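You operate a simulated robot arm through the tools that you are given. There is no shell and no other tool. Be economical: measure what you need, move in short steps, check, and stop when the job is done.

You are at the controls of a simulated two-armed robot. One attempt, no reset.

JOB
Switch the wall to mains, then close the racks, solid and tube breakers.
Fine: transfer switch at MAINS; board door shut; with the generator back on standby, lamp-test its panel: lamps key once.
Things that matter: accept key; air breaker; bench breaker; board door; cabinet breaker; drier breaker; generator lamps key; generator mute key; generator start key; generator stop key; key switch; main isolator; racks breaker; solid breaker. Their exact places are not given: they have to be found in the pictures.

The check looks at the end state, three seconds after you hand in, the way a careful person would. Anything else that was tipped, shoved, dropped, spilled or broken makes it a failure.

ROBOT AND FRAMES
Two 7-joint arms with two-finger parallel grippers on one trunk, on a base that drives. Base frame: it is fixed to the floor where the robot stands at the start and does not move with it; the origin is under the middle of the robot, x ahead of it, y to its left, z up. Lengths are in cm, angles in degrees, forces in N, time in s.
The left shoulder is at the start at [-8.2, 11.9, 85.1], the right one opposite. With the tool pointing down near the work surface each hand reaches from about 10 to 44 cm from the robot's upright axis, wherever it stands, measured 20 degrees to its own side. Places, roughly: accept key [90, 10, 160]; air breaker [120, 20, 110]; bench breaker [90, 0, 110]; board door [110, 40, 130]; cabinet breaker [100, 10, 140]; drier breaker [110, 10, 110]; generator lamps key [20, -40, 120]; generator mute key [30, -30, 120]; generator start key [50, -20, 120]; generator stop key [40, -30, 120]; key switch [50, -20, 130]; main isolator [130, 40, 140]; racks breaker [90, 0, 140]; solid breaker [110, 10, 140]; tower breaker [100, 10, 110]; transfer panel [70, -10, 140]. Payload 3.43 kg a hand.
Tool frame (each hand has its own): the origin (TCP) lies between the finger pads and is the grasp point; the fingertips stand 3 cm ahead of it; z points along the fingers, y is the line along which they close. The gripper opens to 9.4 cm. The fingers are 2.8 cm wide and 1 cm thick; the gripper's body (5 by 9.6 cm) begins 5.5 cm behind the TCP.
Orientation is that of the tool frame in the base frame, as a unit quaternion [x, y, z, w]. With the fingers straight down and closing along the base's y, the tool's x points along the base's -x, its y along +y and its z along -z.

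CONTROLS
- The arms move only by the tool play_rows. It takes "left_moves", "right_moves" or both (then of equal length, played together; a hand with none holds still); each is one flat list of numbers, 7 for each row, row after row: the closure, from 0 (fully open) to 1 (shut), then the shift along the tool's x, y, z in cm, then the turn, a rotation vector about the tool's x, y, z in degrees. In form: [hand, dx, dy, dz, ax, ay, az, hand, dx, dy, dz, ax, ay, az, ...]. A call has 1 to 10 rows; each row is the pose to reach, as a shift and turn from the pose commanded when the call began, along the tool's axes at that moment. A row lasts 0.2 s, in which the tool goes at most 5 cm and 8.6 degrees; a call with a longer step from one row to the next is refused whole, and so is a gripper value outside its range. Where a pose cannot be reached the arm comes as near as it can. A force on the tool above 90 N (or 10 N above the force at the start of the call, whichever is more), or a blocked arm, ends the call early, and 0.2 s more pass. The fingers move at their own pace (about 15.3 cm/s each) and stop on an object; they squeeze with about 41 N. The grip force told is the motor's: it shows also when the fingers shut on nothing. Time passes only in rows, and 0.2 s behind the last, so rows that repeat a pose let the fingers close. The reply holds the time, the measured pose of the TCP, the force on the tool along the base axes, the opening and the grip force, in the units named above and with some noise, with the torque about the TCP (base axes, N m) and any sound that the robot's microphone picked up, and new pictures: "show" is both (left out), scene, wrist or none (wrist: the cameras of the hands that moved).
- Cameras (640 x 400 px; columns grow to the right, rows downward): "scene" is now at [4.28, -1.44, 158.22]; the picture's right is [-0.16, -0.99, 0.00], its down [-0.54, 0.09, -0.84] and it looks along [0.83, -0.14, -0.55] (base axes); focal length 214 px, centre (320, 200). "left" rides on the left gripper at [7.6, -1.4, -10.3] in its tool frame; the picture's right is [0.18, 0.98, 0.00], its down [-0.75, 0.14, -0.64] and it looks along [-0.63, 0.12, 0.77] (tool axes); focal length 243 px, centre (320, 200). "right" rides on the right gripper at [7.6, 1.4, -10.3] in its tool frame; the picture's right is [-0.18, 0.98, 0.00], its down [-0.75, -0.14, -0.64] and it looks along [-0.63, -0.12, 0.77] (tool axes); focal length 243 px, centre (320, 200).
- raise_lower(by): slides the trunk up (or, below 0, down) by that many cm; the arms and the scene camera ride with it, the base frame stays. It gives what a move gives, with no picture.
- steer(legs): drives the robot by 1 to 6 legs, each [ahead, left, turn to the left] in cm, cm and degrees, along the robot's own axes; the way and the turn of a leg run together, so that a leg with both is an arc; at most 150 cm and 180 degrees a leg. The arms and the cameras ride along, it lands a little off, and it stops where it bumps. It gives what a move gives, and a new picture of the scene camera.
- turn_head(pan, tilt): turns the head with the scene camera to pan (to the left, within 143 degrees either way) and tilt (down, from -29 to 69), counted from straight ahead of the robot. It gives what a move gives, and a new picture of the scene camera.
- pixel_to_xyz(camera, pixels): for up to 12 pixels [column, row] of the newest picture of that camera ("zoom" is the newest enlarged one), the place [x, y, z] in the base frame of the surface seen there, good to about 0.3 cm. It takes no simulated time.
- inspect(camera, box): a new picture of the part [left, top, right, bottom] of that camera's present view, enlarged. It takes no simulated time.
- finish_job(): hands the job in; it is judged then, once.

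Work in short steps. Measure before you move; look again where a grasp or a placing could have gone wrong, and mend it. You have 80 turns and 260 pictures in all, those below and enlarged ones among them. Open the grippers and draw the arms clear of the work before you hand the job in, unless the task says otherwise; then end with one line.

The tools are called after "Emit:" by a JSON object that holds its "op" and its "data". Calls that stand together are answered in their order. play_rows: Moves the arms, as the interface text tells. Its arguments: {"type":"object","properties":{"left_moves":{"type":"array"},"right_moves":{"type":"array"},"show":{"type":"string","enum":["both","scene","wrist","none"]}},"required":[]} The other tools are called the same way: raise_lower (by) slides the trunk up or down; steer (legs) drives the base; turn_head (pan, tilt) turns the head that bears the scene camera; pixel_to_xyz (camera, pixels) gives the place of the surface under pixels of a picture; inspect (camera, box) takes an enlarged picture of a part of a camera's view; finish_job () hands the job in.

At the start:

```text
time: 0.0
left_tool_pos: [39.14, 17.54, 100.03]
left_tool_rot: [0.0, 1.0, 0.0, -0.001]
left_ft_force: [-0.4, 0.3, 0.4]
left_wrist_torque: [0.02, -0.02, 0.01]
left_opening: 9.4
left_grip_force: 0.0
right_tool_pos: [34.13, -12.63, 115.03]
right_tool_rot: [-0.001, 1.0, 0.0, 0.0]
right_ft_force: [0.3, -0.4, -0.2]
right_wrist_torque: [-0.02, 0.0, 0.02]
right_opening: 9.38
right_grip_force: 0.0
trunk travel left (down, up): [-27.5, 6.0]
robot x, y, heading: [-0.22, 0.37, -0.0]
head pan, tilt: [-9.3, 33.3]
```

scene: 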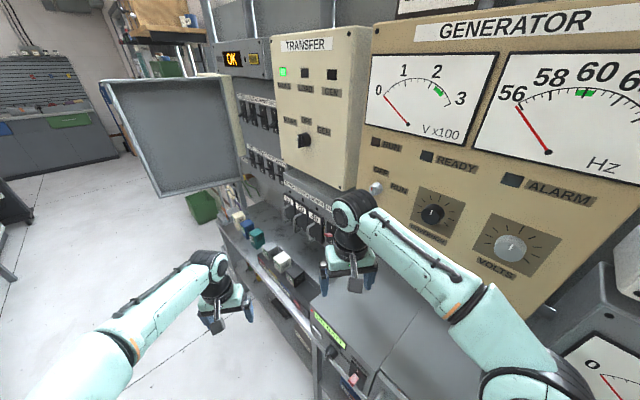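
right: 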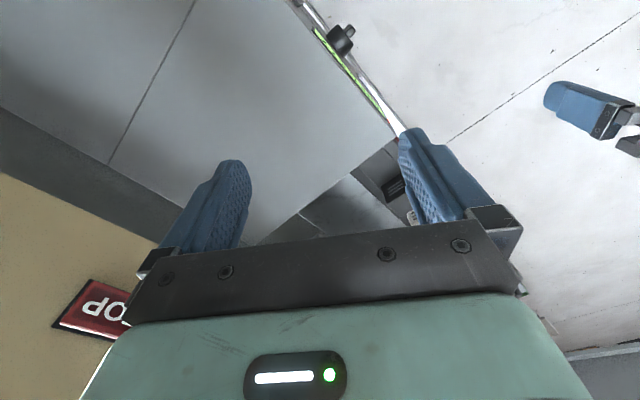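
left: 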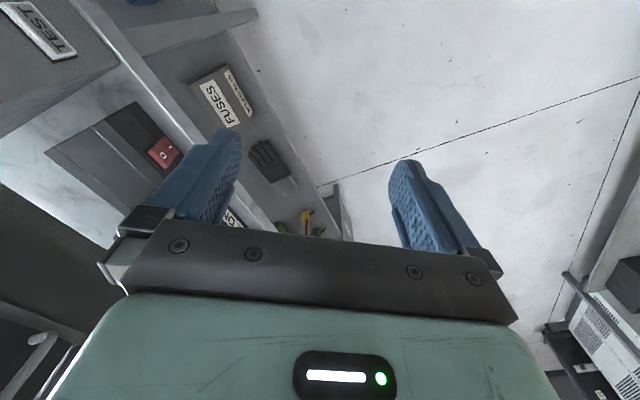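

The scene shows the transfer panel at (320,100), the breaker board left of it at (260,130), and the generator panel to the right. I enlarge these parts to read the labels.

Emit:
{"op": "inspect", "data": {"camera": "scene", "box": [200, 20, 380, 250]}}

Emit:
{"op": "inspect", "data": {"camera": "scene", "box": [360, 0, 640, 290]}}

Emit:
{"op": "turn_head", "data": {"pan": -50, "tilt": 25}}

```text
1.74 times, centred on (290, 135) of scene
```

zoom: 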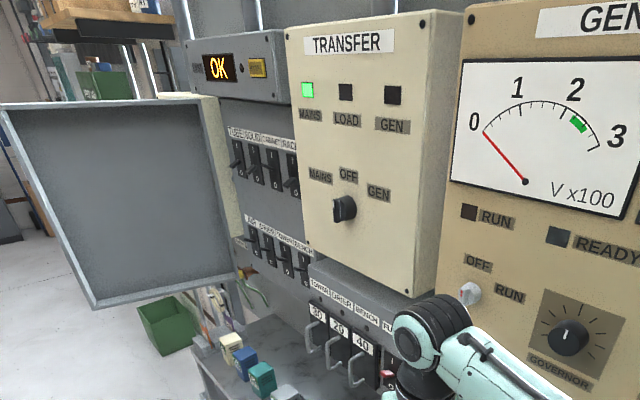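

```text
1.38 times, centred on (500, 145) of scene
```

zoom: 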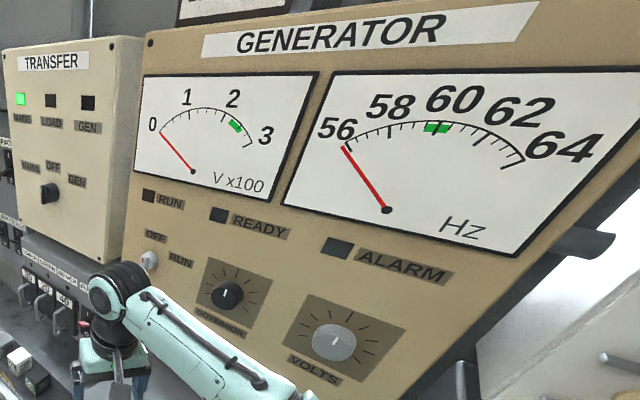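

```text
time: 1.1
left_tool_pos: [39.2, 17.7, 100.04]
left_tool_rot: [-0.001, 1.0, 0.0, -0.001]
left_ft_force: [0.8, 0.4, 0.1]
left_wrist_torque: [-0.01, -0.03, 0.0]
left_opening: 9.43
left_grip_force: 0.0
right_tool_pos: [34.1, -12.5, 115.09]
right_tool_rot: [0.0, 1.0, 0.0, 0.0]
right_ft_force: [0.0, -0.9, 0.0]
right_wrist_torque: [0.01, 0.0, 0.01]
right_opening: 9.38
right_grip_force: 0.1
trunk travel left (down, up): [-27.5, 6.0]
robot x, y, heading: [-0.22, 0.1, 0.2]
head pan, tilt: [-50.0, 25.0]
```

scene: 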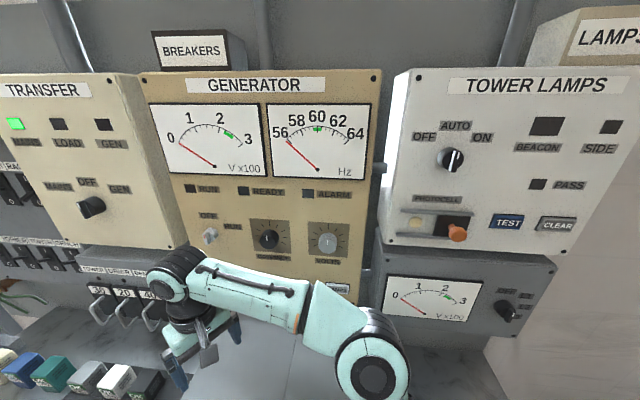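

The right arm hides the generator's keys. I measure some points on the panels before moving the arm out of the way.

Emit:
{"op": "pixel_to_xyz", "data": {"camera": "scene", "pixels": [[92, 208], [40, 95], [160, 90], [365, 85], [209, 237], [30, 190], [190, 295], [340, 287], [60, 340], [250, 370], [400, 90], [520, 310]]}}

Emit:
{"op": "inspect", "data": {"camera": "scene", "box": [140, 160, 400, 320]}}

Emit:
{"op": "inspect", "data": {"camera": "scene", "box": [0, 90, 200, 280]}}

```text
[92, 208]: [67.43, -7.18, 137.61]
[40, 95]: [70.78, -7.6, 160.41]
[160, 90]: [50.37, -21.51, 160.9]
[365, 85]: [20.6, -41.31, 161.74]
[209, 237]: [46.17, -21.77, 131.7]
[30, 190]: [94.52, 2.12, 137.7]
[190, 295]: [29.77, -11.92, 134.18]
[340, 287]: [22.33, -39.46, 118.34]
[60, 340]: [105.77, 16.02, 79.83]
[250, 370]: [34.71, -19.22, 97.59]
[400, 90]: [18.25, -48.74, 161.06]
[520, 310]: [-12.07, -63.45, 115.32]
```

```text
2.46 times, centred on (270, 240) of scene
```

zoom: 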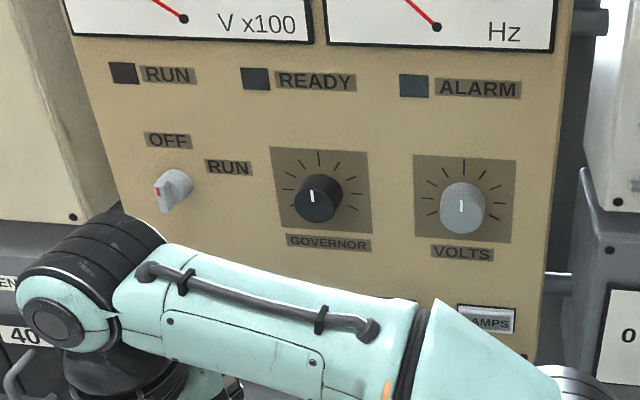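

```text
2.11 times, centred on (100, 185) of scene
```

zoom: 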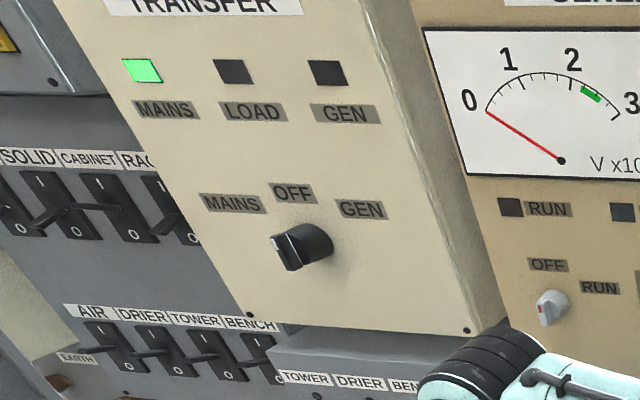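

The wall runs along about (0.83, 0.55), with panels roughly 45 cm from the robot axis. Before backing off and turning to face it, I look behind and left for obstacles.

Emit:
{"op": "turn_head", "data": {"pan": 110, "tilt": 40}}

Emit:
{"op": "turn_head", "data": {"pan": 30, "tilt": 40}}

Emit:
{"op": "turn_head", "data": {"pan": -110, "tilt": 40}}

Emit:
{"op": "turn_head", "data": {"pan": -56, "tilt": 60}}

```text
time: 3.5
left_tool_pos: [39.14, 17.56, 100.06]
left_tool_rot: [0.0, 1.0, 0.0, 0.0]
left_ft_force: [-0.4, -0.5, -0.8]
left_wrist_torque: [0.02, 0.01, -0.03]
left_opening: 9.41
left_grip_force: 0.0
right_tool_pos: [34.14, -12.63, 114.97]
right_tool_rot: [0.0, 1.0, 0.001, 0.0]
right_ft_force: [0.0, 0.0, -0.5]
right_wrist_torque: [0.0, -0.02, -0.02]
right_opening: 9.39
right_grip_force: 0.0
trunk travel left (down, up): [-27.5, 6.0]
robot x, y, heading: [0.01, 0.07, 0.1]
head pan, tilt: [110.0, 40.0]
```

scene: 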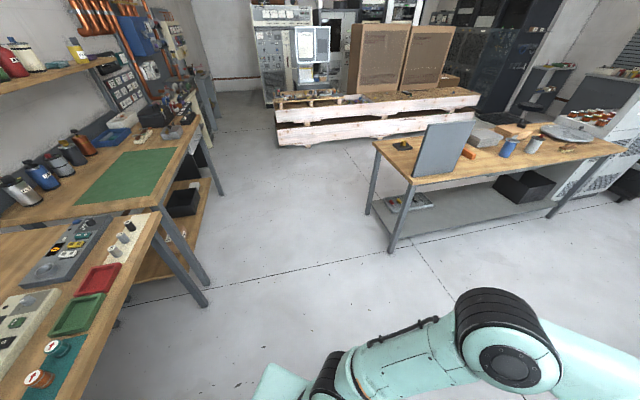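

```text
time: 5.1
left_tool_pos: [39.06, 17.55, 100.0]
left_tool_rot: [-0.001, 1.0, -0.001, 0.0]
left_ft_force: [0.0, -0.4, -0.1]
left_wrist_torque: [0.01, 0.01, 0.0]
left_opening: 9.38
left_grip_force: 0.1
right_tool_pos: [34.17, -12.52, 115.05]
right_tool_rot: [0.0, 1.0, 0.0, 0.0]
right_ft_force: [0.2, 0.2, 0.6]
right_wrist_torque: [0.01, 0.01, -0.03]
right_opening: 9.42
right_grip_force: 0.0
trunk travel left (down, up): [-27.5, 6.0]
robot x, y, heading: [-0.2, -0.12, -0.0]
head pan, tilt: [30.0, 40.0]
```

scene: 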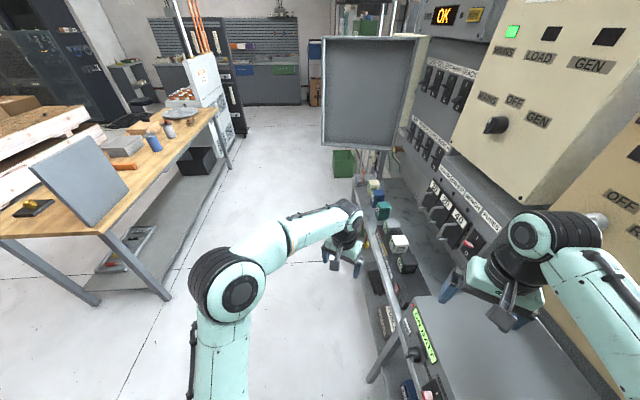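

```text
time: 7.3
left_tool_pos: [39.11, 17.71, 99.98]
left_tool_rot: [0.0, 1.0, -0.001, 0.0]
left_ft_force: [0.0, 0.1, -0.6]
left_wrist_torque: [-0.01, 0.02, 0.01]
left_opening: 9.39
left_grip_force: 0.0
right_tool_pos: [34.06, -12.58, 115.08]
right_tool_rot: [0.0, 1.0, -0.001, 0.0]
right_ft_force: [0.1, 0.2, 0.4]
right_wrist_torque: [-0.02, 0.0, -0.02]
right_opening: 9.38
right_grip_force: 0.1
trunk travel left (down, up): [-27.5, 6.0]
robot x, y, heading: [-0.02, 0.12, -0.0]
head pan, tilt: [-110.0, 40.0]
```

scene: 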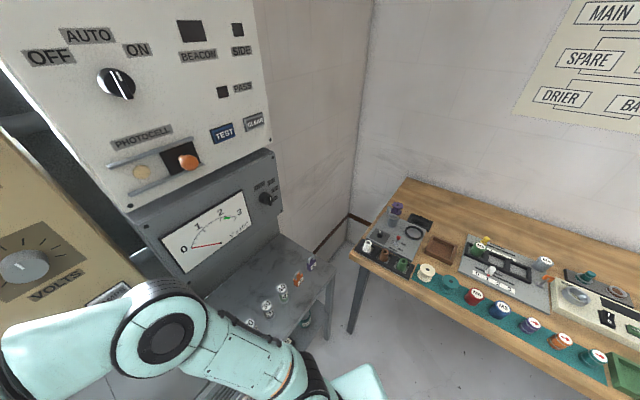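

```text
time: 8.5
left_tool_pos: [39.13, 17.54, 100.02]
left_tool_rot: [-0.001, 1.0, 0.0, 0.001]
left_ft_force: [0.1, 0.3, 0.1]
left_wrist_torque: [0.0, 0.02, 0.02]
left_opening: 9.39
left_grip_force: 0.0
right_tool_pos: [34.11, -12.5, 115.02]
right_tool_rot: [0.0, 1.0, 0.0, 0.0]
right_ft_force: [0.7, 0.4, -0.2]
right_wrist_torque: [-0.02, 0.01, 0.0]
right_opening: 9.42
right_grip_force: 0.0
trunk travel left (down, up): [-27.5, 6.0]
robot x, y, heading: [-0.16, 0.29, 0.2]
head pan, tilt: [-56.0, 60.0]
```

scene: 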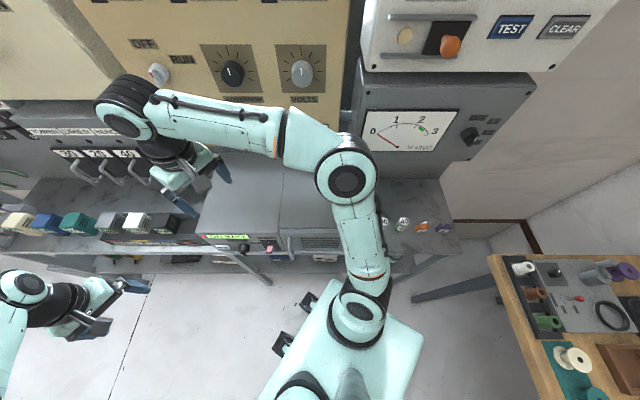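

There's a chart on the side wall reading "MAIN / SPARE / DRIER". I read it, and the "BREAKERS" plate above the generator.

Emit:
{"op": "turn_head", "data": {"pan": -138, "tilt": 10}}

Emit:
{"op": "turn_head", "data": {"pan": -56, "tilt": -20}}

```text
time: 10.1
left_tool_pos: [39.13, 17.68, 100.02]
left_tool_rot: [0.0, 1.0, 0.0, 0.0]
left_ft_force: [-0.4, -0.6, 0.5]
left_wrist_torque: [0.01, 0.01, -0.02]
left_opening: 9.43
left_grip_force: 0.0
right_tool_pos: [34.04, -12.56, 115.01]
right_tool_rot: [0.0, 1.0, 0.001, 0.0]
right_ft_force: [0.9, 0.0, 0.1]
right_wrist_torque: [0.0, 0.0, 0.03]
right_opening: 9.4
right_grip_force: 0.1
trunk travel left (down, up): [-27.5, 6.0]
robot x, y, heading: [-0.21, -0.5, -0.1]
head pan, tilt: [-138.0, 10.0]
```

scene: 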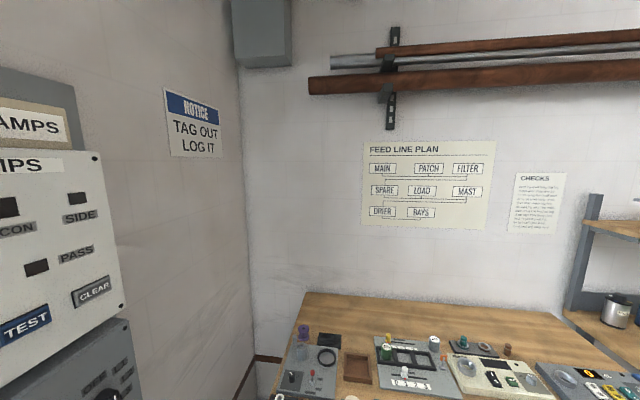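

```text
time: 11.6
left_tool_pos: [39.09, 17.61, 100.03]
left_tool_rot: [-0.001, 1.0, 0.0, -0.001]
left_ft_force: [-0.5, -0.4, -0.2]
left_wrist_torque: [-0.04, -0.01, -0.05]
left_opening: 9.39
left_grip_force: 0.0
right_tool_pos: [34.01, -12.62, 115.06]
right_tool_rot: [0.0, 1.0, 0.0, 0.0]
right_ft_force: [-0.4, 0.5, 0.4]
right_wrist_torque: [-0.03, -0.02, -0.01]
right_opening: 9.37
right_grip_force: 0.1
trunk travel left (down, up): [-27.5, 6.0]
robot x, y, heading: [-0.04, 0.06, 0.0]
head pan, tilt: [-56.0, -20.0]
```

scene: 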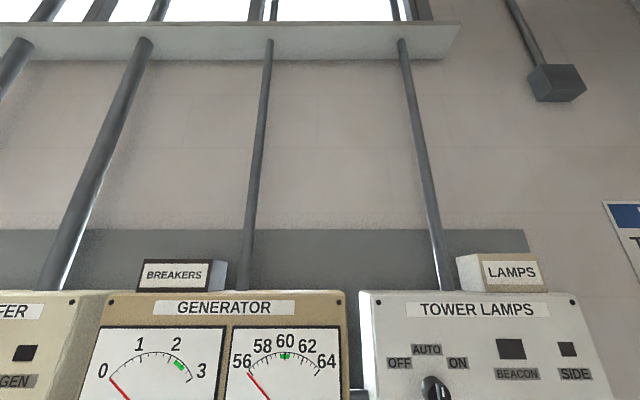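

The chart is unrelated. I back away from the wall by about 20 cm, turn to face it squarely (heading about -56.4), then take a picture.

Emit:
{"op": "steer", "data": {"legs": [[-11, 17, 0], [0, 0, -56.4]]}}

Emit:
{"op": "turn_head", "data": {"pan": 20, "tilt": 15}}

```text
time: 16.3
left_tool_pos: [25.55, -5.53, 99.95]
left_tool_rot: [0.47, 0.883, 0.0, 0.0]
left_ft_force: [0.8, 0.0, -0.5]
left_wrist_torque: [-0.03, 0.0, -0.01]
left_opening: 9.42
left_grip_force: 0.1
right_tool_pos: [-2.33, -18.21, 114.95]
right_tool_rot: [0.469, 0.883, 0.0, 0.0]
right_ft_force: [0.3, -0.4, -0.1]
right_wrist_torque: [0.02, 0.03, 0.03]
right_opening: 9.38
right_grip_force: 0.0
trunk travel left (down, up): [-27.5, 6.0]
robot x, y, heading: [-11.27, 17.02, -55.9]
head pan, tilt: [-56.0, -20.0]
```

scene: 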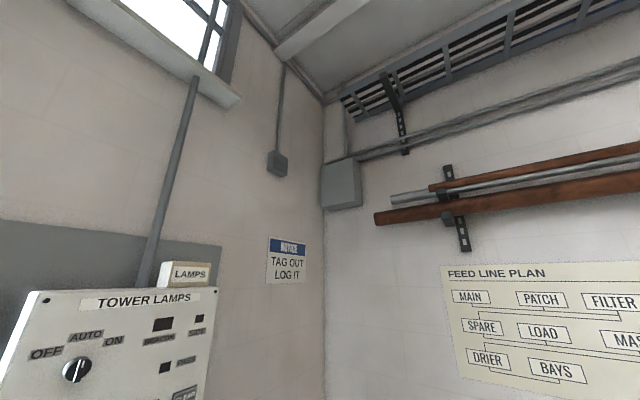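

```text
time: 17.7
left_tool_pos: [25.51, -5.51, 100.07]
left_tool_rot: [0.469, 0.883, -0.001, 0.0]
left_ft_force: [0.8, 0.5, -0.6]
left_wrist_torque: [0.0, -0.01, -0.02]
left_opening: 9.41
left_grip_force: 0.0
right_tool_pos: [-2.28, -18.23, 114.91]
right_tool_rot: [0.469, 0.883, 0.0, 0.0]
right_ft_force: [0.0, 0.6, -0.4]
right_wrist_torque: [0.02, 0.01, 0.03]
right_opening: 9.41
right_grip_force: 0.0
trunk travel left (down, up): [-27.5, 6.0]
robot x, y, heading: [-11.34, 17.28, -56.0]
head pan, tilt: [20.0, 15.0]
```

scene: 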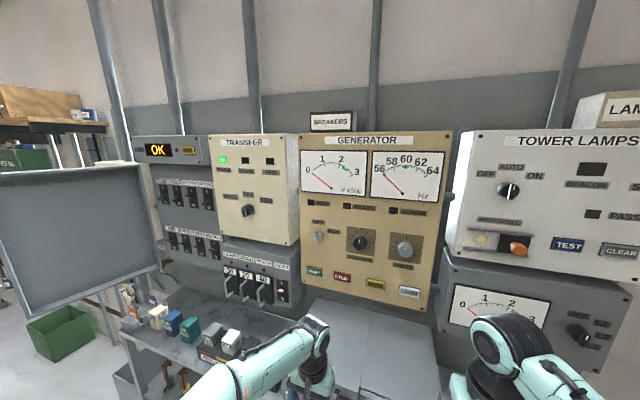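

Great view. I move left about 45 cm along the wall so the transfer panel and board are in front, and zoom now too.

Emit:
{"op": "inspect", "data": {"camera": "scene", "box": [280, 120, 460, 310]}}

Emit:
{"op": "inspect", "data": {"camera": "scene", "box": [130, 120, 300, 310]}}

Emit:
{"op": "steer", "data": {"legs": [[0, 50, 0]]}}

```text
2.11 times, centred on (370, 215) of scene
```

zoom: 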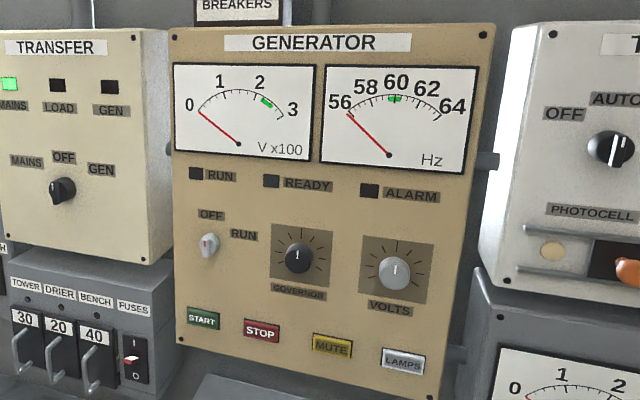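

```text
2.11 times, centred on (215, 215) of scene
```

zoom: 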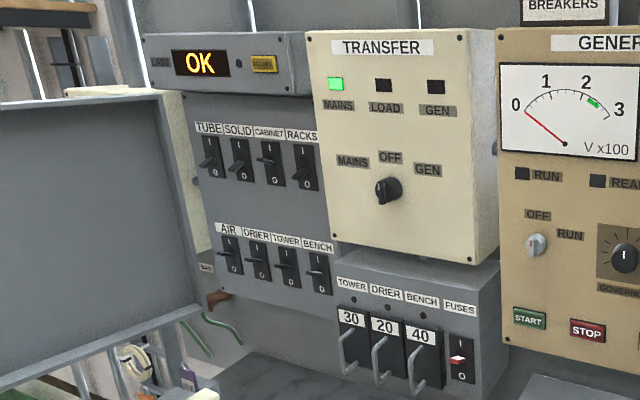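

```text
time: 22.6
left_tool_pos: [66.26, 22.21, 100.02]
left_tool_rot: [0.467, 0.884, 0.0, 0.0]
left_ft_force: [0.3, -0.2, 0.1]
left_wrist_torque: [0.0, -0.03, 0.01]
left_opening: 9.39
left_grip_force: 0.0
right_tool_pos: [38.47, 9.34, 115.03]
right_tool_rot: [0.468, 0.884, 0.0, 0.0]
right_ft_force: [0.8, -0.3, -0.1]
right_wrist_torque: [0.0, 0.02, -0.01]
right_opening: 9.4
right_grip_force: 0.1
trunk travel left (down, up): [-27.5, 6.0]
robot x, y, heading: [29.58, 44.44, -55.8]
head pan, tilt: [20.0, 15.0]
```

scene: 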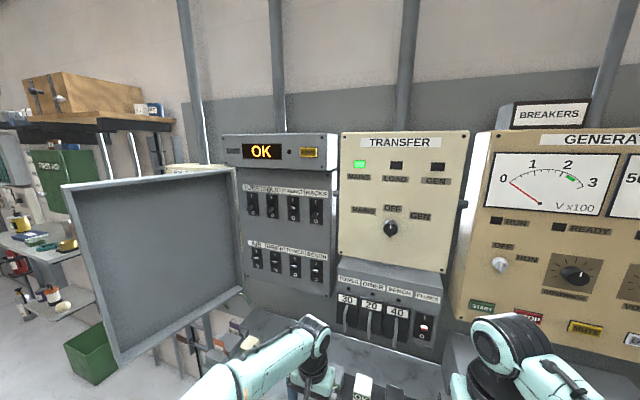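

I zoom on the board and the transfer panel to read their present positions.

Emit:
{"op": "inspect", "data": {"camera": "scene", "box": [215, 130, 345, 295]}}

Emit:
{"op": "inspect", "data": {"camera": "scene", "box": [335, 130, 470, 260]}}

Emit:
{"op": "pixel_to_xyz", "data": {"camera": "scene", "pixels": [[389, 228], [253, 205], [272, 206], [294, 208], [316, 209], [283, 185], [500, 264], [480, 308], [634, 341], [237, 180], [125, 360], [67, 187]]}}

```text
2.42 times, centred on (280, 212) of scene
```

zoom: 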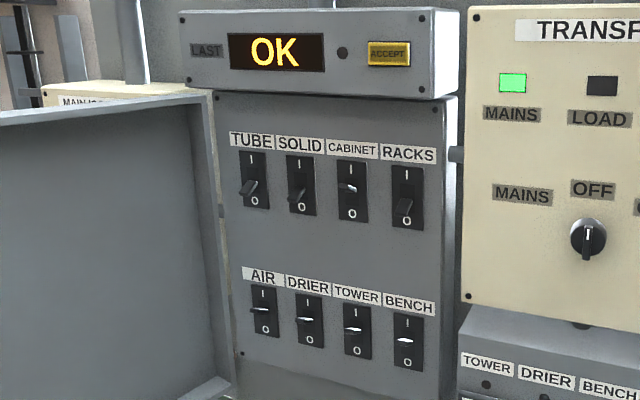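

```text
3.08 times, centred on (402, 195) of scene
```

zoom: 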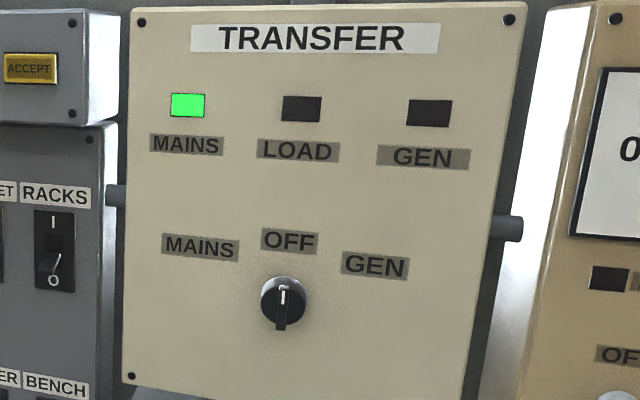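

```text
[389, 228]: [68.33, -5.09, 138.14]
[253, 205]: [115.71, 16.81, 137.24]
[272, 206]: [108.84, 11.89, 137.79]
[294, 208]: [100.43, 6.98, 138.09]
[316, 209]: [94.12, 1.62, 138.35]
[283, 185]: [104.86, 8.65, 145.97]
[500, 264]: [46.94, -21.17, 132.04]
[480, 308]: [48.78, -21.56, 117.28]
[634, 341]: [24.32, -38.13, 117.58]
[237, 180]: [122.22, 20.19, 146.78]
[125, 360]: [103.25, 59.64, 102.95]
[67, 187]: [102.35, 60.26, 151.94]
```

All breakers of interest sit near z 138 with about 8.8 cm pitch; transfer knob at wall-coordinates s=53.7, depth 42.5. I raise the trunk and swing the left hand to point forward at the wall.

Emit:
{"op": "raise_lower", "data": {"by": 6}}

Emit:
{"op": "play_rows", "data": {"left_moves": [0.5, 0, 0, -3, 0, -8.5, 0, 0.5, 0, 0, -6, 0, -17, 0, 0.5, 0, 0, -9, 0, -25.5, 0, 0.5, 0, 0, -12, 0, -34, 0, 0.5, 0, 0, -15, 0, -42.5, 0, 0.5, 0, 0, -18, 0, -51, 0, 0.5, 0, 0, -21, 0, -59.5, 0, 0.5, 0, 0, -24, 0, -68, 0, 0.5, 0, 0, -27, 0, -76.5, 0, 0.5, 0, 0, -30, 0, -85, 0], "show": "both"}}

```text
time: 23.6
left_tool_pos: [66.27, 22.37, 106.07]
left_tool_rot: [0.467, 0.884, 0.0, 0.0]
left_ft_force: [0.4, -0.2, -1.4]
left_wrist_torque: [-0.02, -0.02, 0.03]
left_opening: 9.37
left_grip_force: 0.0
right_tool_pos: [38.44, 9.36, 120.92]
right_tool_rot: [0.468, 0.884, 0.0, 0.0]
right_ft_force: [0.0, 0.1, 0.2]
right_wrist_torque: [-0.03, -0.01, -0.07]
right_opening: 9.39
right_grip_force: 0.1
trunk travel left (down, up): [-33.5, 0.0]
robot x, y, heading: [29.85, 44.64, -55.8]
head pan, tilt: [20.0, 15.0]
```

```text
time: 25.8
left_tool_pos: [65.86, 22.21, 135.96]
left_tool_rot: [0.347, 0.65, -0.316, 0.597]
left_ft_force: [0.0, -1.4, -0.6]
left_wrist_torque: [-0.03, -0.01, 0.07]
left_opening: 4.66
left_grip_force: 0.2
right_tool_pos: [38.1, 9.44, 121.0]
right_tool_rot: [0.467, 0.884, 0.001, 0.002]
right_ft_force: [-0.5, 0.0, -0.2]
right_wrist_torque: [0.0, -0.03, -0.03]
right_opening: 9.4
right_grip_force: 0.0
trunk travel left (down, up): [-33.5, 0.0]
robot x, y, heading: [29.59, 44.89, -55.8]
head pan, tilt: [20.0, 15.0]
```

scene: 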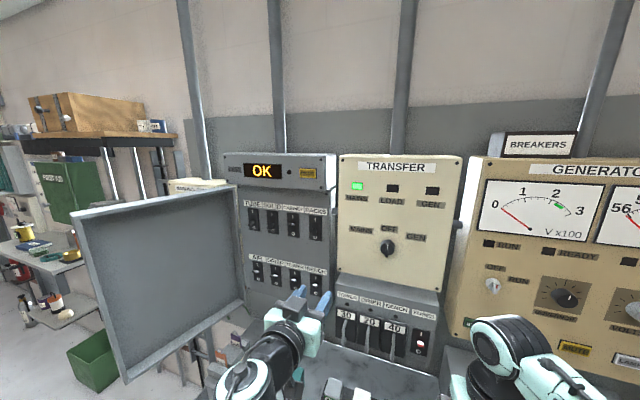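
left: 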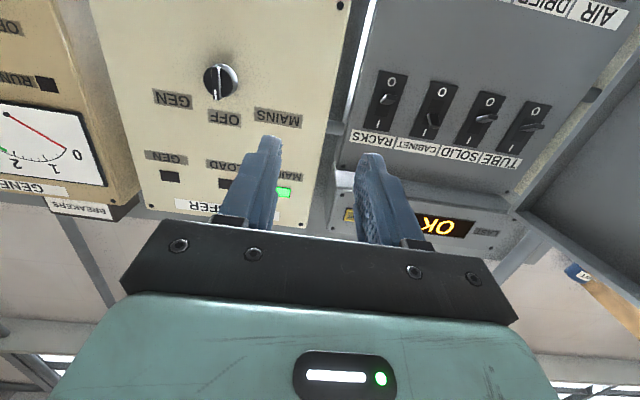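

The left hand now points at the wall; its (upside-down) camera sees the knob at (220,80) and the breakers. I zoom both.

Emit:
{"op": "inspect", "data": {"camera": "left", "box": [330, 0, 620, 180]}}

Emit:
{"op": "inspect", "data": {"camera": "left", "box": [140, 40, 320, 150]}}

Emit:
{"op": "pixel_to_xyz", "data": {"camera": "left", "pixels": [[220, 80], [385, 98], [434, 122], [485, 119], [534, 126], [407, 112], [280, 50]]}}

```text
2.21 times, centred on (475, 90) of left
```

zoom: 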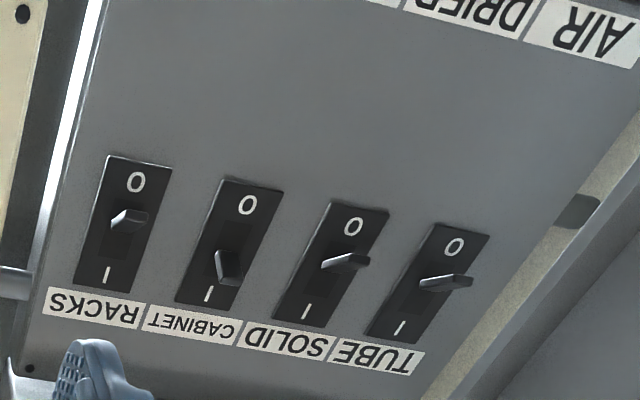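

```text
3.56 times, centred on (230, 95) of left
```

zoom: 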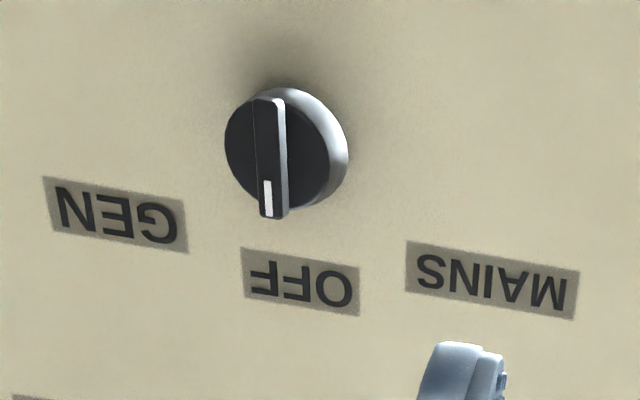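

```text
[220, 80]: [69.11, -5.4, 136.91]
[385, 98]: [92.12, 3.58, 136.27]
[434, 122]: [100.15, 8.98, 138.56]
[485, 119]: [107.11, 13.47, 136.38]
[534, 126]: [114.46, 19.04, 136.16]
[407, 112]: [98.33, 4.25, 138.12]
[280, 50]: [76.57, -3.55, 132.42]
```

Cabinet is up at I; racks, solid and tube lean to O. The transfer bar is vertical at OFF. I measure the bar, disc and panel surface in the zoom for the grasp depth.

Emit:
{"op": "pixel_to_xyz", "data": {"camera": "zoom", "pixels": [[262, 120], [262, 150], [265, 185], [268, 210], [240, 150], [300, 150], [335, 150], [180, 130], [400, 170], [280, 100]]}}

```text
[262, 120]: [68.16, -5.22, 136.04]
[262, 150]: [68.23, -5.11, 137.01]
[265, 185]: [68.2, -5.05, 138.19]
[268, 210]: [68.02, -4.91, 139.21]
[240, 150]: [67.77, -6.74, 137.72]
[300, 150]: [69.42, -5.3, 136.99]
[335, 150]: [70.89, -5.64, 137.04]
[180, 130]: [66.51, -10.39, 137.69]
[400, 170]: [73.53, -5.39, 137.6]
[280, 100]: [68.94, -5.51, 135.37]
```

Bar spans z 135.3–139.3 at s≈53.6, front at depth 42.4, disc face at 43.5, panel at 45.7. I level the hand and move it in front of the knob, still well clear.

Emit:
{"op": "play_rows", "data": {"left_moves": [0.5, -0.3, -3.4, 2.7, 0, -1.5, 0, 0.5, -0.6, -6.8, 5.5, 0, -3, 0, 0.5, -1, -10, 8, 0, -5, 0, 0.5, -1.3, -13.4, 11, 0, -5, 0, 0.5, -1.3, -13.4, 11, 0, -5, 0], "show": "both"}}

```text
time: 27.2
left_tool_pos: [65.01, 7.13, 136.19]
left_tool_rot: [0.298, 0.65, -0.35, 0.606]
left_ft_force: [0.0, 0.3, 0.2]
left_wrist_torque: [0.0, 0.02, -0.01]
left_opening: 4.7
left_grip_force: 0.2
right_tool_pos: [38.35, 9.4, 121.0]
right_tool_rot: [0.468, 0.884, 0.001, 0.0]
right_ft_force: [-0.2, -0.2, 0.0]
right_wrist_torque: [0.02, 0.01, -0.04]
right_opening: 9.38
right_grip_force: 0.1
trunk travel left (down, up): [-33.5, 0.0]
robot x, y, heading: [29.85, 44.54, -56.0]
head pan, tilt: [20.0, 15.0]
stopped in row 5 (left hand): the arm was blocked; the commanded pose is now the measured one
```

scene: 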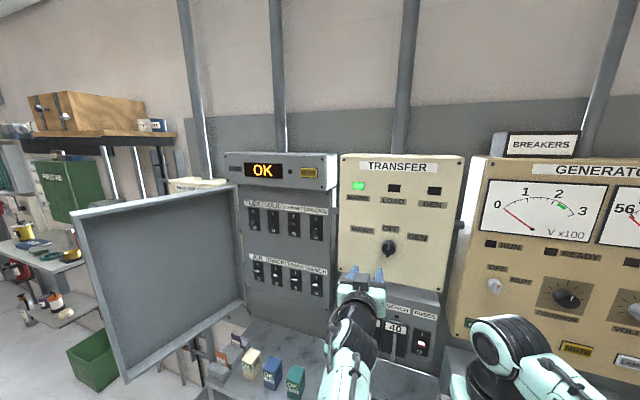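
left: 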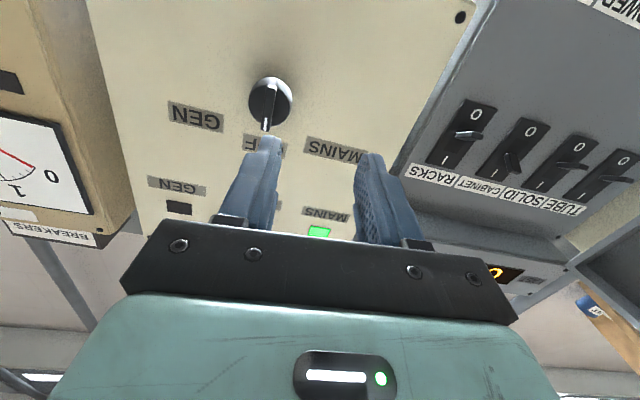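

The arm reached its limit about 51 cm ahead of the axis, so I must drive closer. I look down to see how near the bench front edge is.

Emit:
{"op": "turn_head", "data": {"pan": 0, "tilt": 60}}

```text
time: 28.3
left_tool_pos: [65.05, 7.03, 136.2]
left_tool_rot: [0.298, 0.65, -0.349, 0.606]
left_ft_force: [0.0, -0.4, -0.7]
left_wrist_torque: [-0.02, -0.01, 0.02]
left_opening: 4.72
left_grip_force: 0.1
right_tool_pos: [38.53, 9.46, 120.89]
right_tool_rot: [0.468, 0.884, 0.0, 0.0]
right_ft_force: [0.3, 0.2, 0.9]
right_wrist_torque: [0.01, 0.02, 0.0]
right_opening: 9.4
right_grip_force: 0.2
trunk travel left (down, up): [-33.5, 0.0]
robot x, y, heading: [30.05, 44.46, -55.7]
head pan, tilt: [0.0, 60.0]
```

scene: 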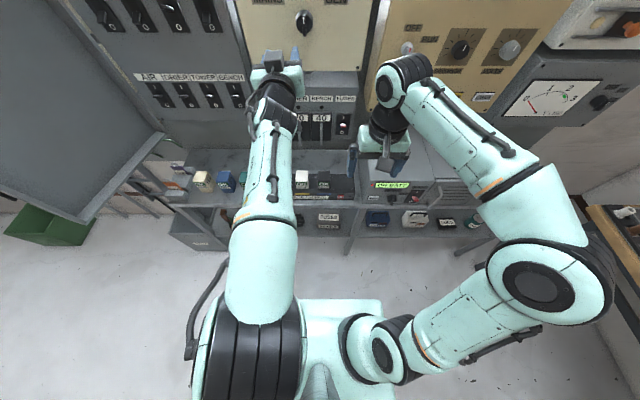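

Emit:
{"op": "pixel_to_xyz", "data": {"camera": "scene", "pixels": [[345, 205], [350, 245], [400, 195], [340, 300], [380, 330], [545, 360], [600, 270], [200, 205], [470, 205], [635, 200]]}}

```text
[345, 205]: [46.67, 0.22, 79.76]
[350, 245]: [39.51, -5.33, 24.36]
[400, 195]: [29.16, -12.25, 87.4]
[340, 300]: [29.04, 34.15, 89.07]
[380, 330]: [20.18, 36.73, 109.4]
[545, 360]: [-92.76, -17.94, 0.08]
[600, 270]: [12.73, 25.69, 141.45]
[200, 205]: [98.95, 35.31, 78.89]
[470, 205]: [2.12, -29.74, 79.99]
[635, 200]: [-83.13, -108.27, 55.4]
```

Bench front edge is at depth 26, robot axis at -20. I retract the left hand 14 cm and fix its yaw, then drive 14 ahead and 7 right.

Emit:
{"op": "play_rows", "data": {"left_moves": [0.5, 0, 0, -5, 0, 0, 0, 0.5, 0, 0, -10, 0, 0, 0, 0.5, 0, 0, -14, 0, 0, 0], "show": "none"}}

Emit:
{"op": "steer", "data": {"legs": [[14, -7, 0]]}}

Emit:
{"op": "turn_head", "data": {"pan": 5, "tilt": 25}}

```text
time: 28.8
left_tool_pos: [73.49, 16.5, 132.35]
left_tool_rot: [0.224, 0.711, -0.264, 0.612]
left_ft_force: [0.3, 0.0, 0.1]
left_wrist_torque: [0.01, 0.01, 0.01]
left_opening: 4.71
left_grip_force: 0.0
right_tool_pos: [38.71, 9.55, 120.94]
right_tool_rot: [0.468, 0.884, 0.001, 0.0]
right_ft_force: [-0.3, -0.1, -0.2]
right_wrist_torque: [-0.02, -0.01, -0.02]
right_opening: 9.42
right_grip_force: 0.0
trunk travel left (down, up): [-33.5, 0.0]
robot x, y, heading: [29.96, 44.49, -55.7]
head pan, tilt: [0.0, 60.0]
stopped in row 2 (left hand): the arm was blocked; the commanded pose is now the measured one
```

```text
time: 30.2
left_tool_pos: [75.51, 0.89, 132.15]
left_tool_rot: [0.226, 0.71, -0.265, 0.612]
left_ft_force: [-0.6, 0.3, -0.4]
left_wrist_torque: [-0.05, -0.02, -0.02]
left_opening: 4.7
left_grip_force: 0.1
right_tool_pos: [40.62, -6.2, 121.07]
right_tool_rot: [0.468, 0.884, 0.0, 0.0]
right_ft_force: [0.6, 0.1, -0.9]
right_wrist_torque: [-0.01, -0.01, -0.03]
right_opening: 9.42
right_grip_force: 0.2
trunk travel left (down, up): [-33.5, 0.0]
robot x, y, heading: [32.16, 29.39, -55.7]
head pan, tilt: [0.0, 60.0]
```

scene: 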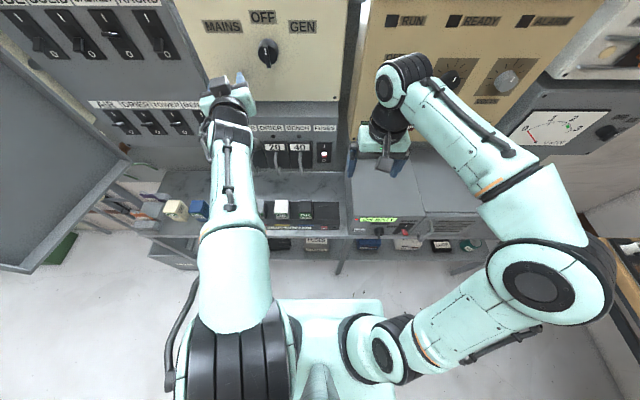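

```text
time: 31.2
left_tool_pos: [75.62, 0.88, 132.21]
left_tool_rot: [0.226, 0.711, -0.265, 0.612]
left_ft_force: [-0.5, 0.1, 0.0]
left_wrist_torque: [-0.04, -0.02, -0.01]
left_opening: 4.71
left_grip_force: 0.0
right_tool_pos: [40.64, -6.18, 121.13]
right_tool_rot: [0.468, 0.884, 0.0, 0.0]
right_ft_force: [0.3, 0.0, -0.1]
right_wrist_torque: [-0.01, -0.02, 0.02]
right_opening: 9.41
right_grip_force: 0.0
trunk travel left (down, up): [-33.5, 0.0]
robot x, y, heading: [32.28, 28.91, -55.5]
head pan, tilt: [5.0, 25.0]
```

scene: 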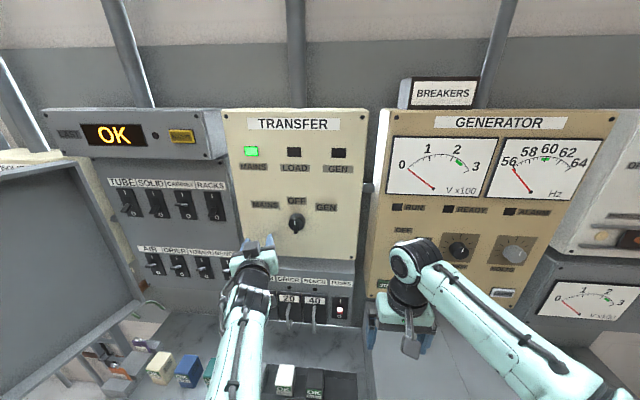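

The left hand is close to the panel (tip depth ≈44.6, no contact force). I draw it straight back first, then correct its yaw in the same call.

Emit:
{"op": "play_rows", "data": {"left_moves": [0.5, -0.5, 0, -4.5, 0, 0, 0, 0.5, -1, 0, -9, 3, -1, 1.5, 0.5, -2, -1.4, -12, 8, -3, 3.5, 0.5, -3.1, -2.8, -14.6, 15, -5.6, 6.5, 0.5, -3.1, -2.8, -14.6, 15, -5.6, 6.5], "show": "both"}}

```text
time: 31.8
left_tool_pos: [81.09, 10.89, 129.44]
left_tool_rot: [0.157, 0.758, -0.181, 0.606]
left_ft_force: [-0.1, -0.2, -0.3]
left_wrist_torque: [0.02, -0.02, 0.0]
left_opening: 4.69
left_grip_force: 0.1
right_tool_pos: [40.66, -6.13, 120.96]
right_tool_rot: [0.467, 0.884, 0.0, 0.001]
right_ft_force: [0.2, -0.2, -0.3]
right_wrist_torque: [0.02, 0.02, -0.05]
right_opening: 9.4
right_grip_force: 0.1
trunk travel left (down, up): [-33.5, 0.0]
robot x, y, heading: [31.64, 29.24, -55.8]
head pan, tilt: [5.0, 25.0]
stopped in row 2 (left hand): the arm was blocked; the commanded pose is now the measured one
```

scene: 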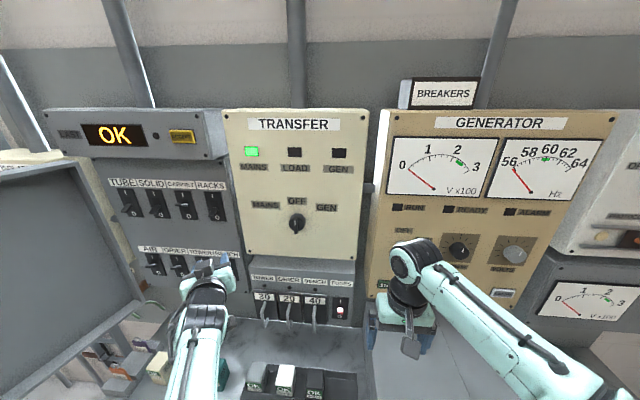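
left: 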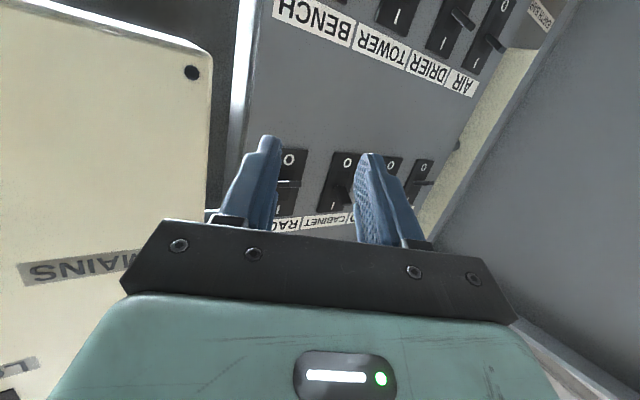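

The arm seems stuck near a joint limit (swings instead of shortening). I retract it in small steps while tilting the tool back downward to free it.

Emit:
{"op": "play_rows", "data": {"left_moves": [0.5, 0, 0.4, -1.2, 0, 6, 0, 0.5, 0, 0.8, -2.4, 0, 12, 0, 0.5, 0, 1.2, -3.6, 0, 18, 0, 0.5, 0, 1.6, -4.8, 0, 24, 0, 0.5, 0, 2, -6, 0, 30, 0, 0.5, 0, 2.5, -7.5, 0, 36, 0, 0.5, 0, 3, -9, 0, 42, 0, 0.5, 0, 3.5, -10.5, 0, 48, 0], "show": "scene"}}

```text
time: 33.6
left_tool_pos: [73.45, 18.85, 131.24]
left_tool_rot: [0.218, 0.939, -0.102, 0.245]
left_ft_force: [0.4, -0.3, 0.5]
left_wrist_torque: [0.0, 0.01, -0.04]
left_opening: 4.69
left_grip_force: 0.0
right_tool_pos: [40.83, -6.13, 121.12]
right_tool_rot: [0.468, 0.884, 0.001, 0.0]
right_ft_force: [0.5, 0.4, 0.9]
right_wrist_torque: [-0.01, 0.02, -0.04]
right_opening: 9.41
right_grip_force: 0.1
trunk travel left (down, up): [-33.5, 0.0]
robot x, y, heading: [31.59, 29.15, -56.1]
head pan, tilt: [5.0, 25.0]
```

scene: 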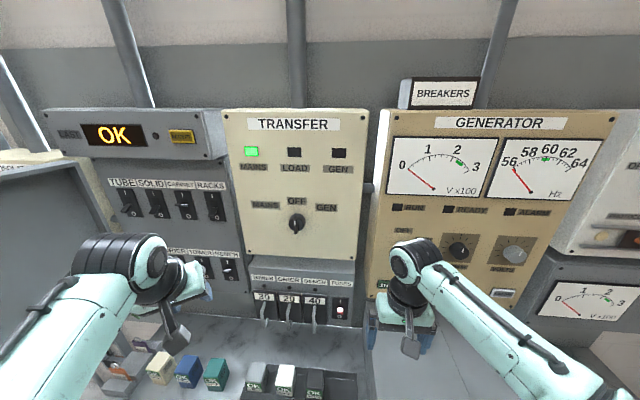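

The arm is free again. I drive 5 cm right so the knob lies to the left hand's own side, then bring the hand up facing the wall in front of the knob.

Emit:
{"op": "steer", "data": {"legs": [[0, -5, 0]]}}

Emit:
{"op": "play_rows", "data": {"left_moves": [0.5, 0.1, -1.5, -0.8, 2.9, -7.1, 2.4, 0.5, 0.2, -3, -1.6, 5.8, -14.2, 4.8, 0.5, 0.3, -4.5, -2.4, 8.7, -21.4, 7.1, 0.5, 0.4, -6, -3.2, 11.6, -28.5, 9.5, 0.5, 0.5, -7.5, -4, 14.5, -35.6, 11.9, 0.5, 0.6, -9, -4.8, 17.4, -42.7, 14.2, 0.5, 0.8, -10.5, -5.6, 20.3, -49.9, 16.6, 0.5, 0.9, -12, -6.3, 23.2, -57, 19, 0.5, 0.9, -12, -6.3, 23.2, -57, 19], "show": "both"}}

```text
time: 34.7
left_tool_pos: [69.38, 15.9, 131.24]
left_tool_rot: [0.219, 0.939, -0.102, 0.245]
left_ft_force: [-0.1, 0.1, -0.5]
left_wrist_torque: [-0.02, -0.03, 0.01]
left_opening: 4.72
left_grip_force: 0.0
right_tool_pos: [36.52, -8.92, 120.99]
right_tool_rot: [0.468, 0.884, -0.001, 0.0]
right_ft_force: [-0.3, -0.8, -0.6]
right_wrist_torque: [0.02, -0.02, -0.01]
right_opening: 9.41
right_grip_force: 0.1
trunk travel left (down, up): [-33.5, 0.0]
robot x, y, heading: [27.69, 26.15, -56.0]
head pan, tilt: [5.0, 25.0]
```

scene: 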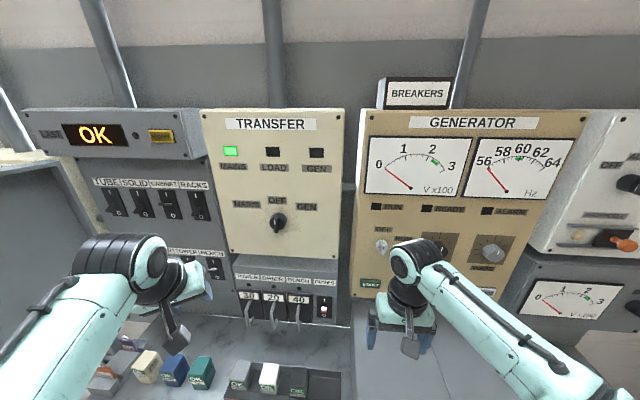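

```text
time: 36.7
left_tool_pos: [60.5, 7.54, 137.18]
left_tool_rot: [0.332, 0.624, -0.33, 0.625]
left_ft_force: [-1.1, 1.1, 0.1]
left_wrist_torque: [-0.03, -0.02, 0.01]
left_opening: 4.71
left_grip_force: 0.2
right_tool_pos: [36.48, -8.84, 121.02]
right_tool_rot: [0.469, 0.883, 0.0, 0.0]
right_ft_force: [-0.2, 0.4, -0.2]
right_wrist_torque: [0.03, -0.02, 0.01]
right_opening: 9.4
right_grip_force: 0.1
trunk travel left (down, up): [-33.5, 0.0]
robot x, y, heading: [27.64, 26.27, -56.1]
head pan, tilt: [5.0, 25.0]
```

scene: 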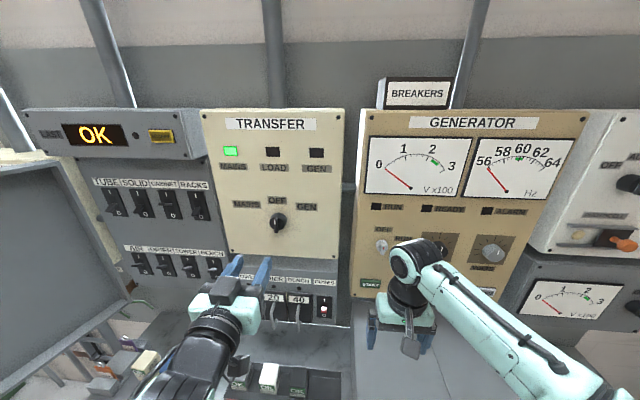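
left: 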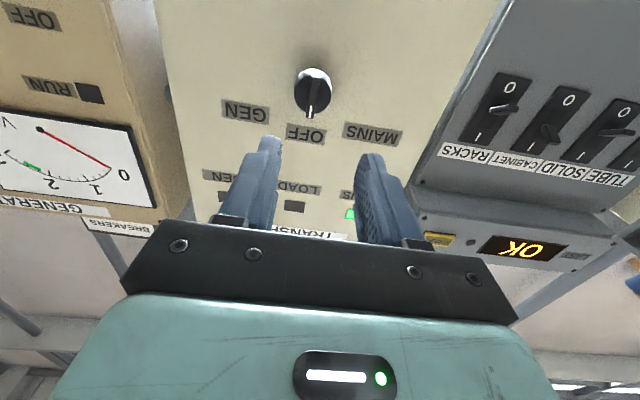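

Pose is exact now. I remeasure the bar from this closer wrist view (bar near (311,90)).

Emit:
{"op": "inspect", "data": {"camera": "left", "box": [260, 40, 380, 140]}}

Emit:
{"op": "pixel_to_xyz", "data": {"camera": "left", "pixels": [[309, 85], [309, 95], [309, 105], [310, 112], [308, 76], [300, 85], [322, 85], [280, 60]]}}

```text
4.00 times, centred on (320, 90) of left
```

zoom: 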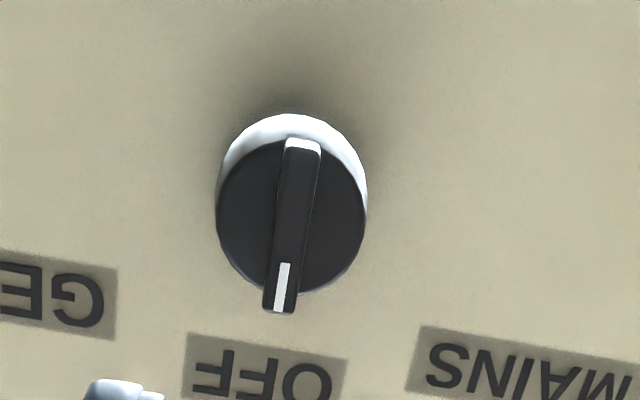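

```text
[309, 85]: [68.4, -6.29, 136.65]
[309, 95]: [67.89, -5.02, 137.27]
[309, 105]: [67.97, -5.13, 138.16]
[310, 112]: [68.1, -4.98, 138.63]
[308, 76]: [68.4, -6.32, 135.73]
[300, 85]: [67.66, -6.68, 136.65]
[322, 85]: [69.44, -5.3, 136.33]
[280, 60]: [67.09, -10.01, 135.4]
```

Bar centre is at s≈53.8, z≈137.1. I advance with fingers open 4.7 cm around the bar to tip depth ≈43.2, then close.

Emit:
{"op": "play_rows", "data": {"left_moves": [0.5, 0, -0.5, 4, 0, 0, 0, 0.5, 0, -0.5, 8, 0, 0, 0, 0.5, 0, -0.5, 11, 0, 0, 0, 0.5, 0, -0.5, 12.4, 0, 0, 0, 0.5, 0, -0.5, 12.4, 0, 0, 0], "show": "wrist"}}

```text
time: 37.9
left_tool_pos: [66.89, -3.18, 137.27]
left_tool_rot: [0.332, 0.625, -0.331, 0.625]
left_ft_force: [-0.4, -0.2, 0.5]
left_wrist_torque: [-0.03, 0.01, -0.04]
left_opening: 4.71
left_grip_force: 0.0
right_tool_pos: [36.56, -8.81, 121.08]
right_tool_rot: [0.468, 0.884, 0.0, 0.001]
right_ft_force: [0.0, 0.0, 0.5]
right_wrist_torque: [-0.02, -0.05, 0.02]
right_opening: 9.39
right_grip_force: 0.1
trunk travel left (down, up): [-33.5, 0.0]
robot x, y, heading: [27.98, 26.07, -55.9]
head pan, tilt: [5.0, 25.0]
```

left: 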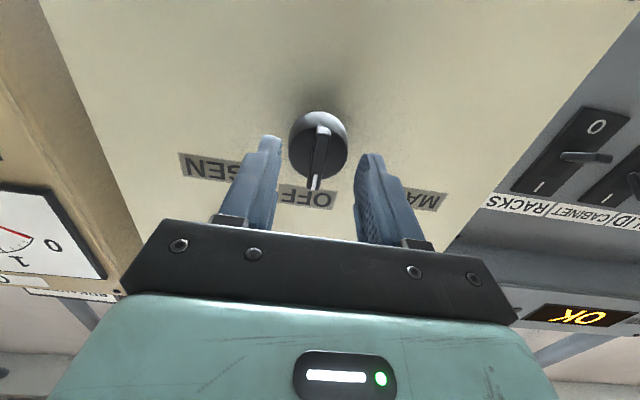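

The bar sits between the fingers, centred. I close, then turn counter-clockwise (negative about tool z) by 45 in steps.

Emit:
{"op": "play_rows", "data": {"left_moves": [1, 0, 0, 0, 0, 0, 0, 1, 0, 0, 0, 0, 0, 0, 1, 0, 0, 0, 0, 0, 0, 1, 0, 0, 0, 0, 0, -8, 1, 0, 0, 0, 0, 0, -16, 1, 0, 0, 0, 0, 0, -24, 1, 0, 0, 0, 0, 0, -32, 1, 0, 0, 0, 0, 0, -40, 1, 0, 0, 0, 0, 0, -47, 1, 0, 0, 0, 0, 0, -47], "show": "both"}}

```text
time: 40.1
left_tool_pos: [66.67, -3.16, 137.28]
left_tool_rot: [0.055, 0.704, -0.553, 0.441]
left_ft_force: [-5.6, -11.8, 10.5]
left_wrist_torque: [0.54, 0.36, -1.35]
left_opening: 0.86
left_grip_force: 43.1
right_tool_pos: [36.21, -9.02, 121.03]
right_tool_rot: [0.468, 0.884, 0.001, 0.001]
right_ft_force: [0.8, -0.3, 0.5]
right_wrist_torque: [-0.01, -0.02, -0.02]
right_opening: 9.41
right_grip_force: 0.0
trunk travel left (down, up): [-33.5, 0.0]
robot x, y, heading: [27.92, 26.93, -56.0]
head pan, tilt: [5.0, 25.0]
```

scene: 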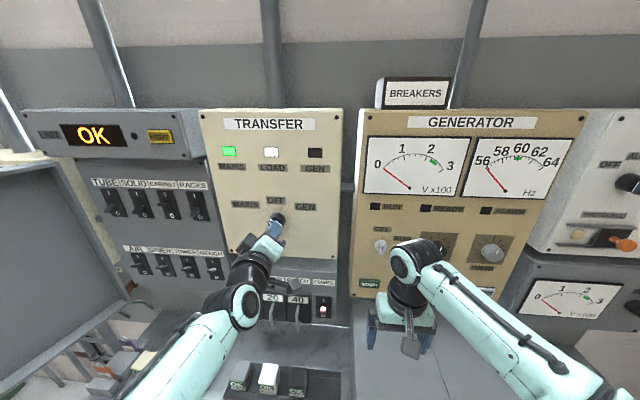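
left: 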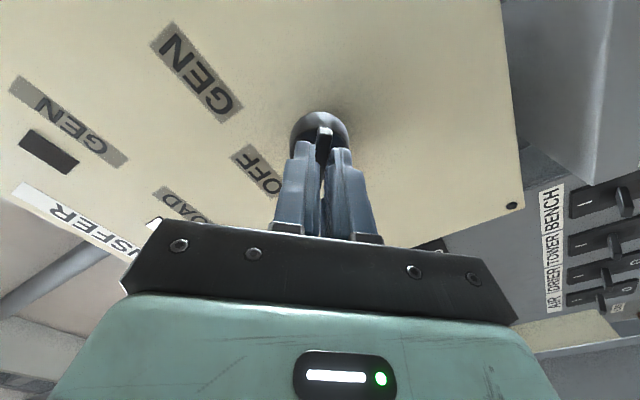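

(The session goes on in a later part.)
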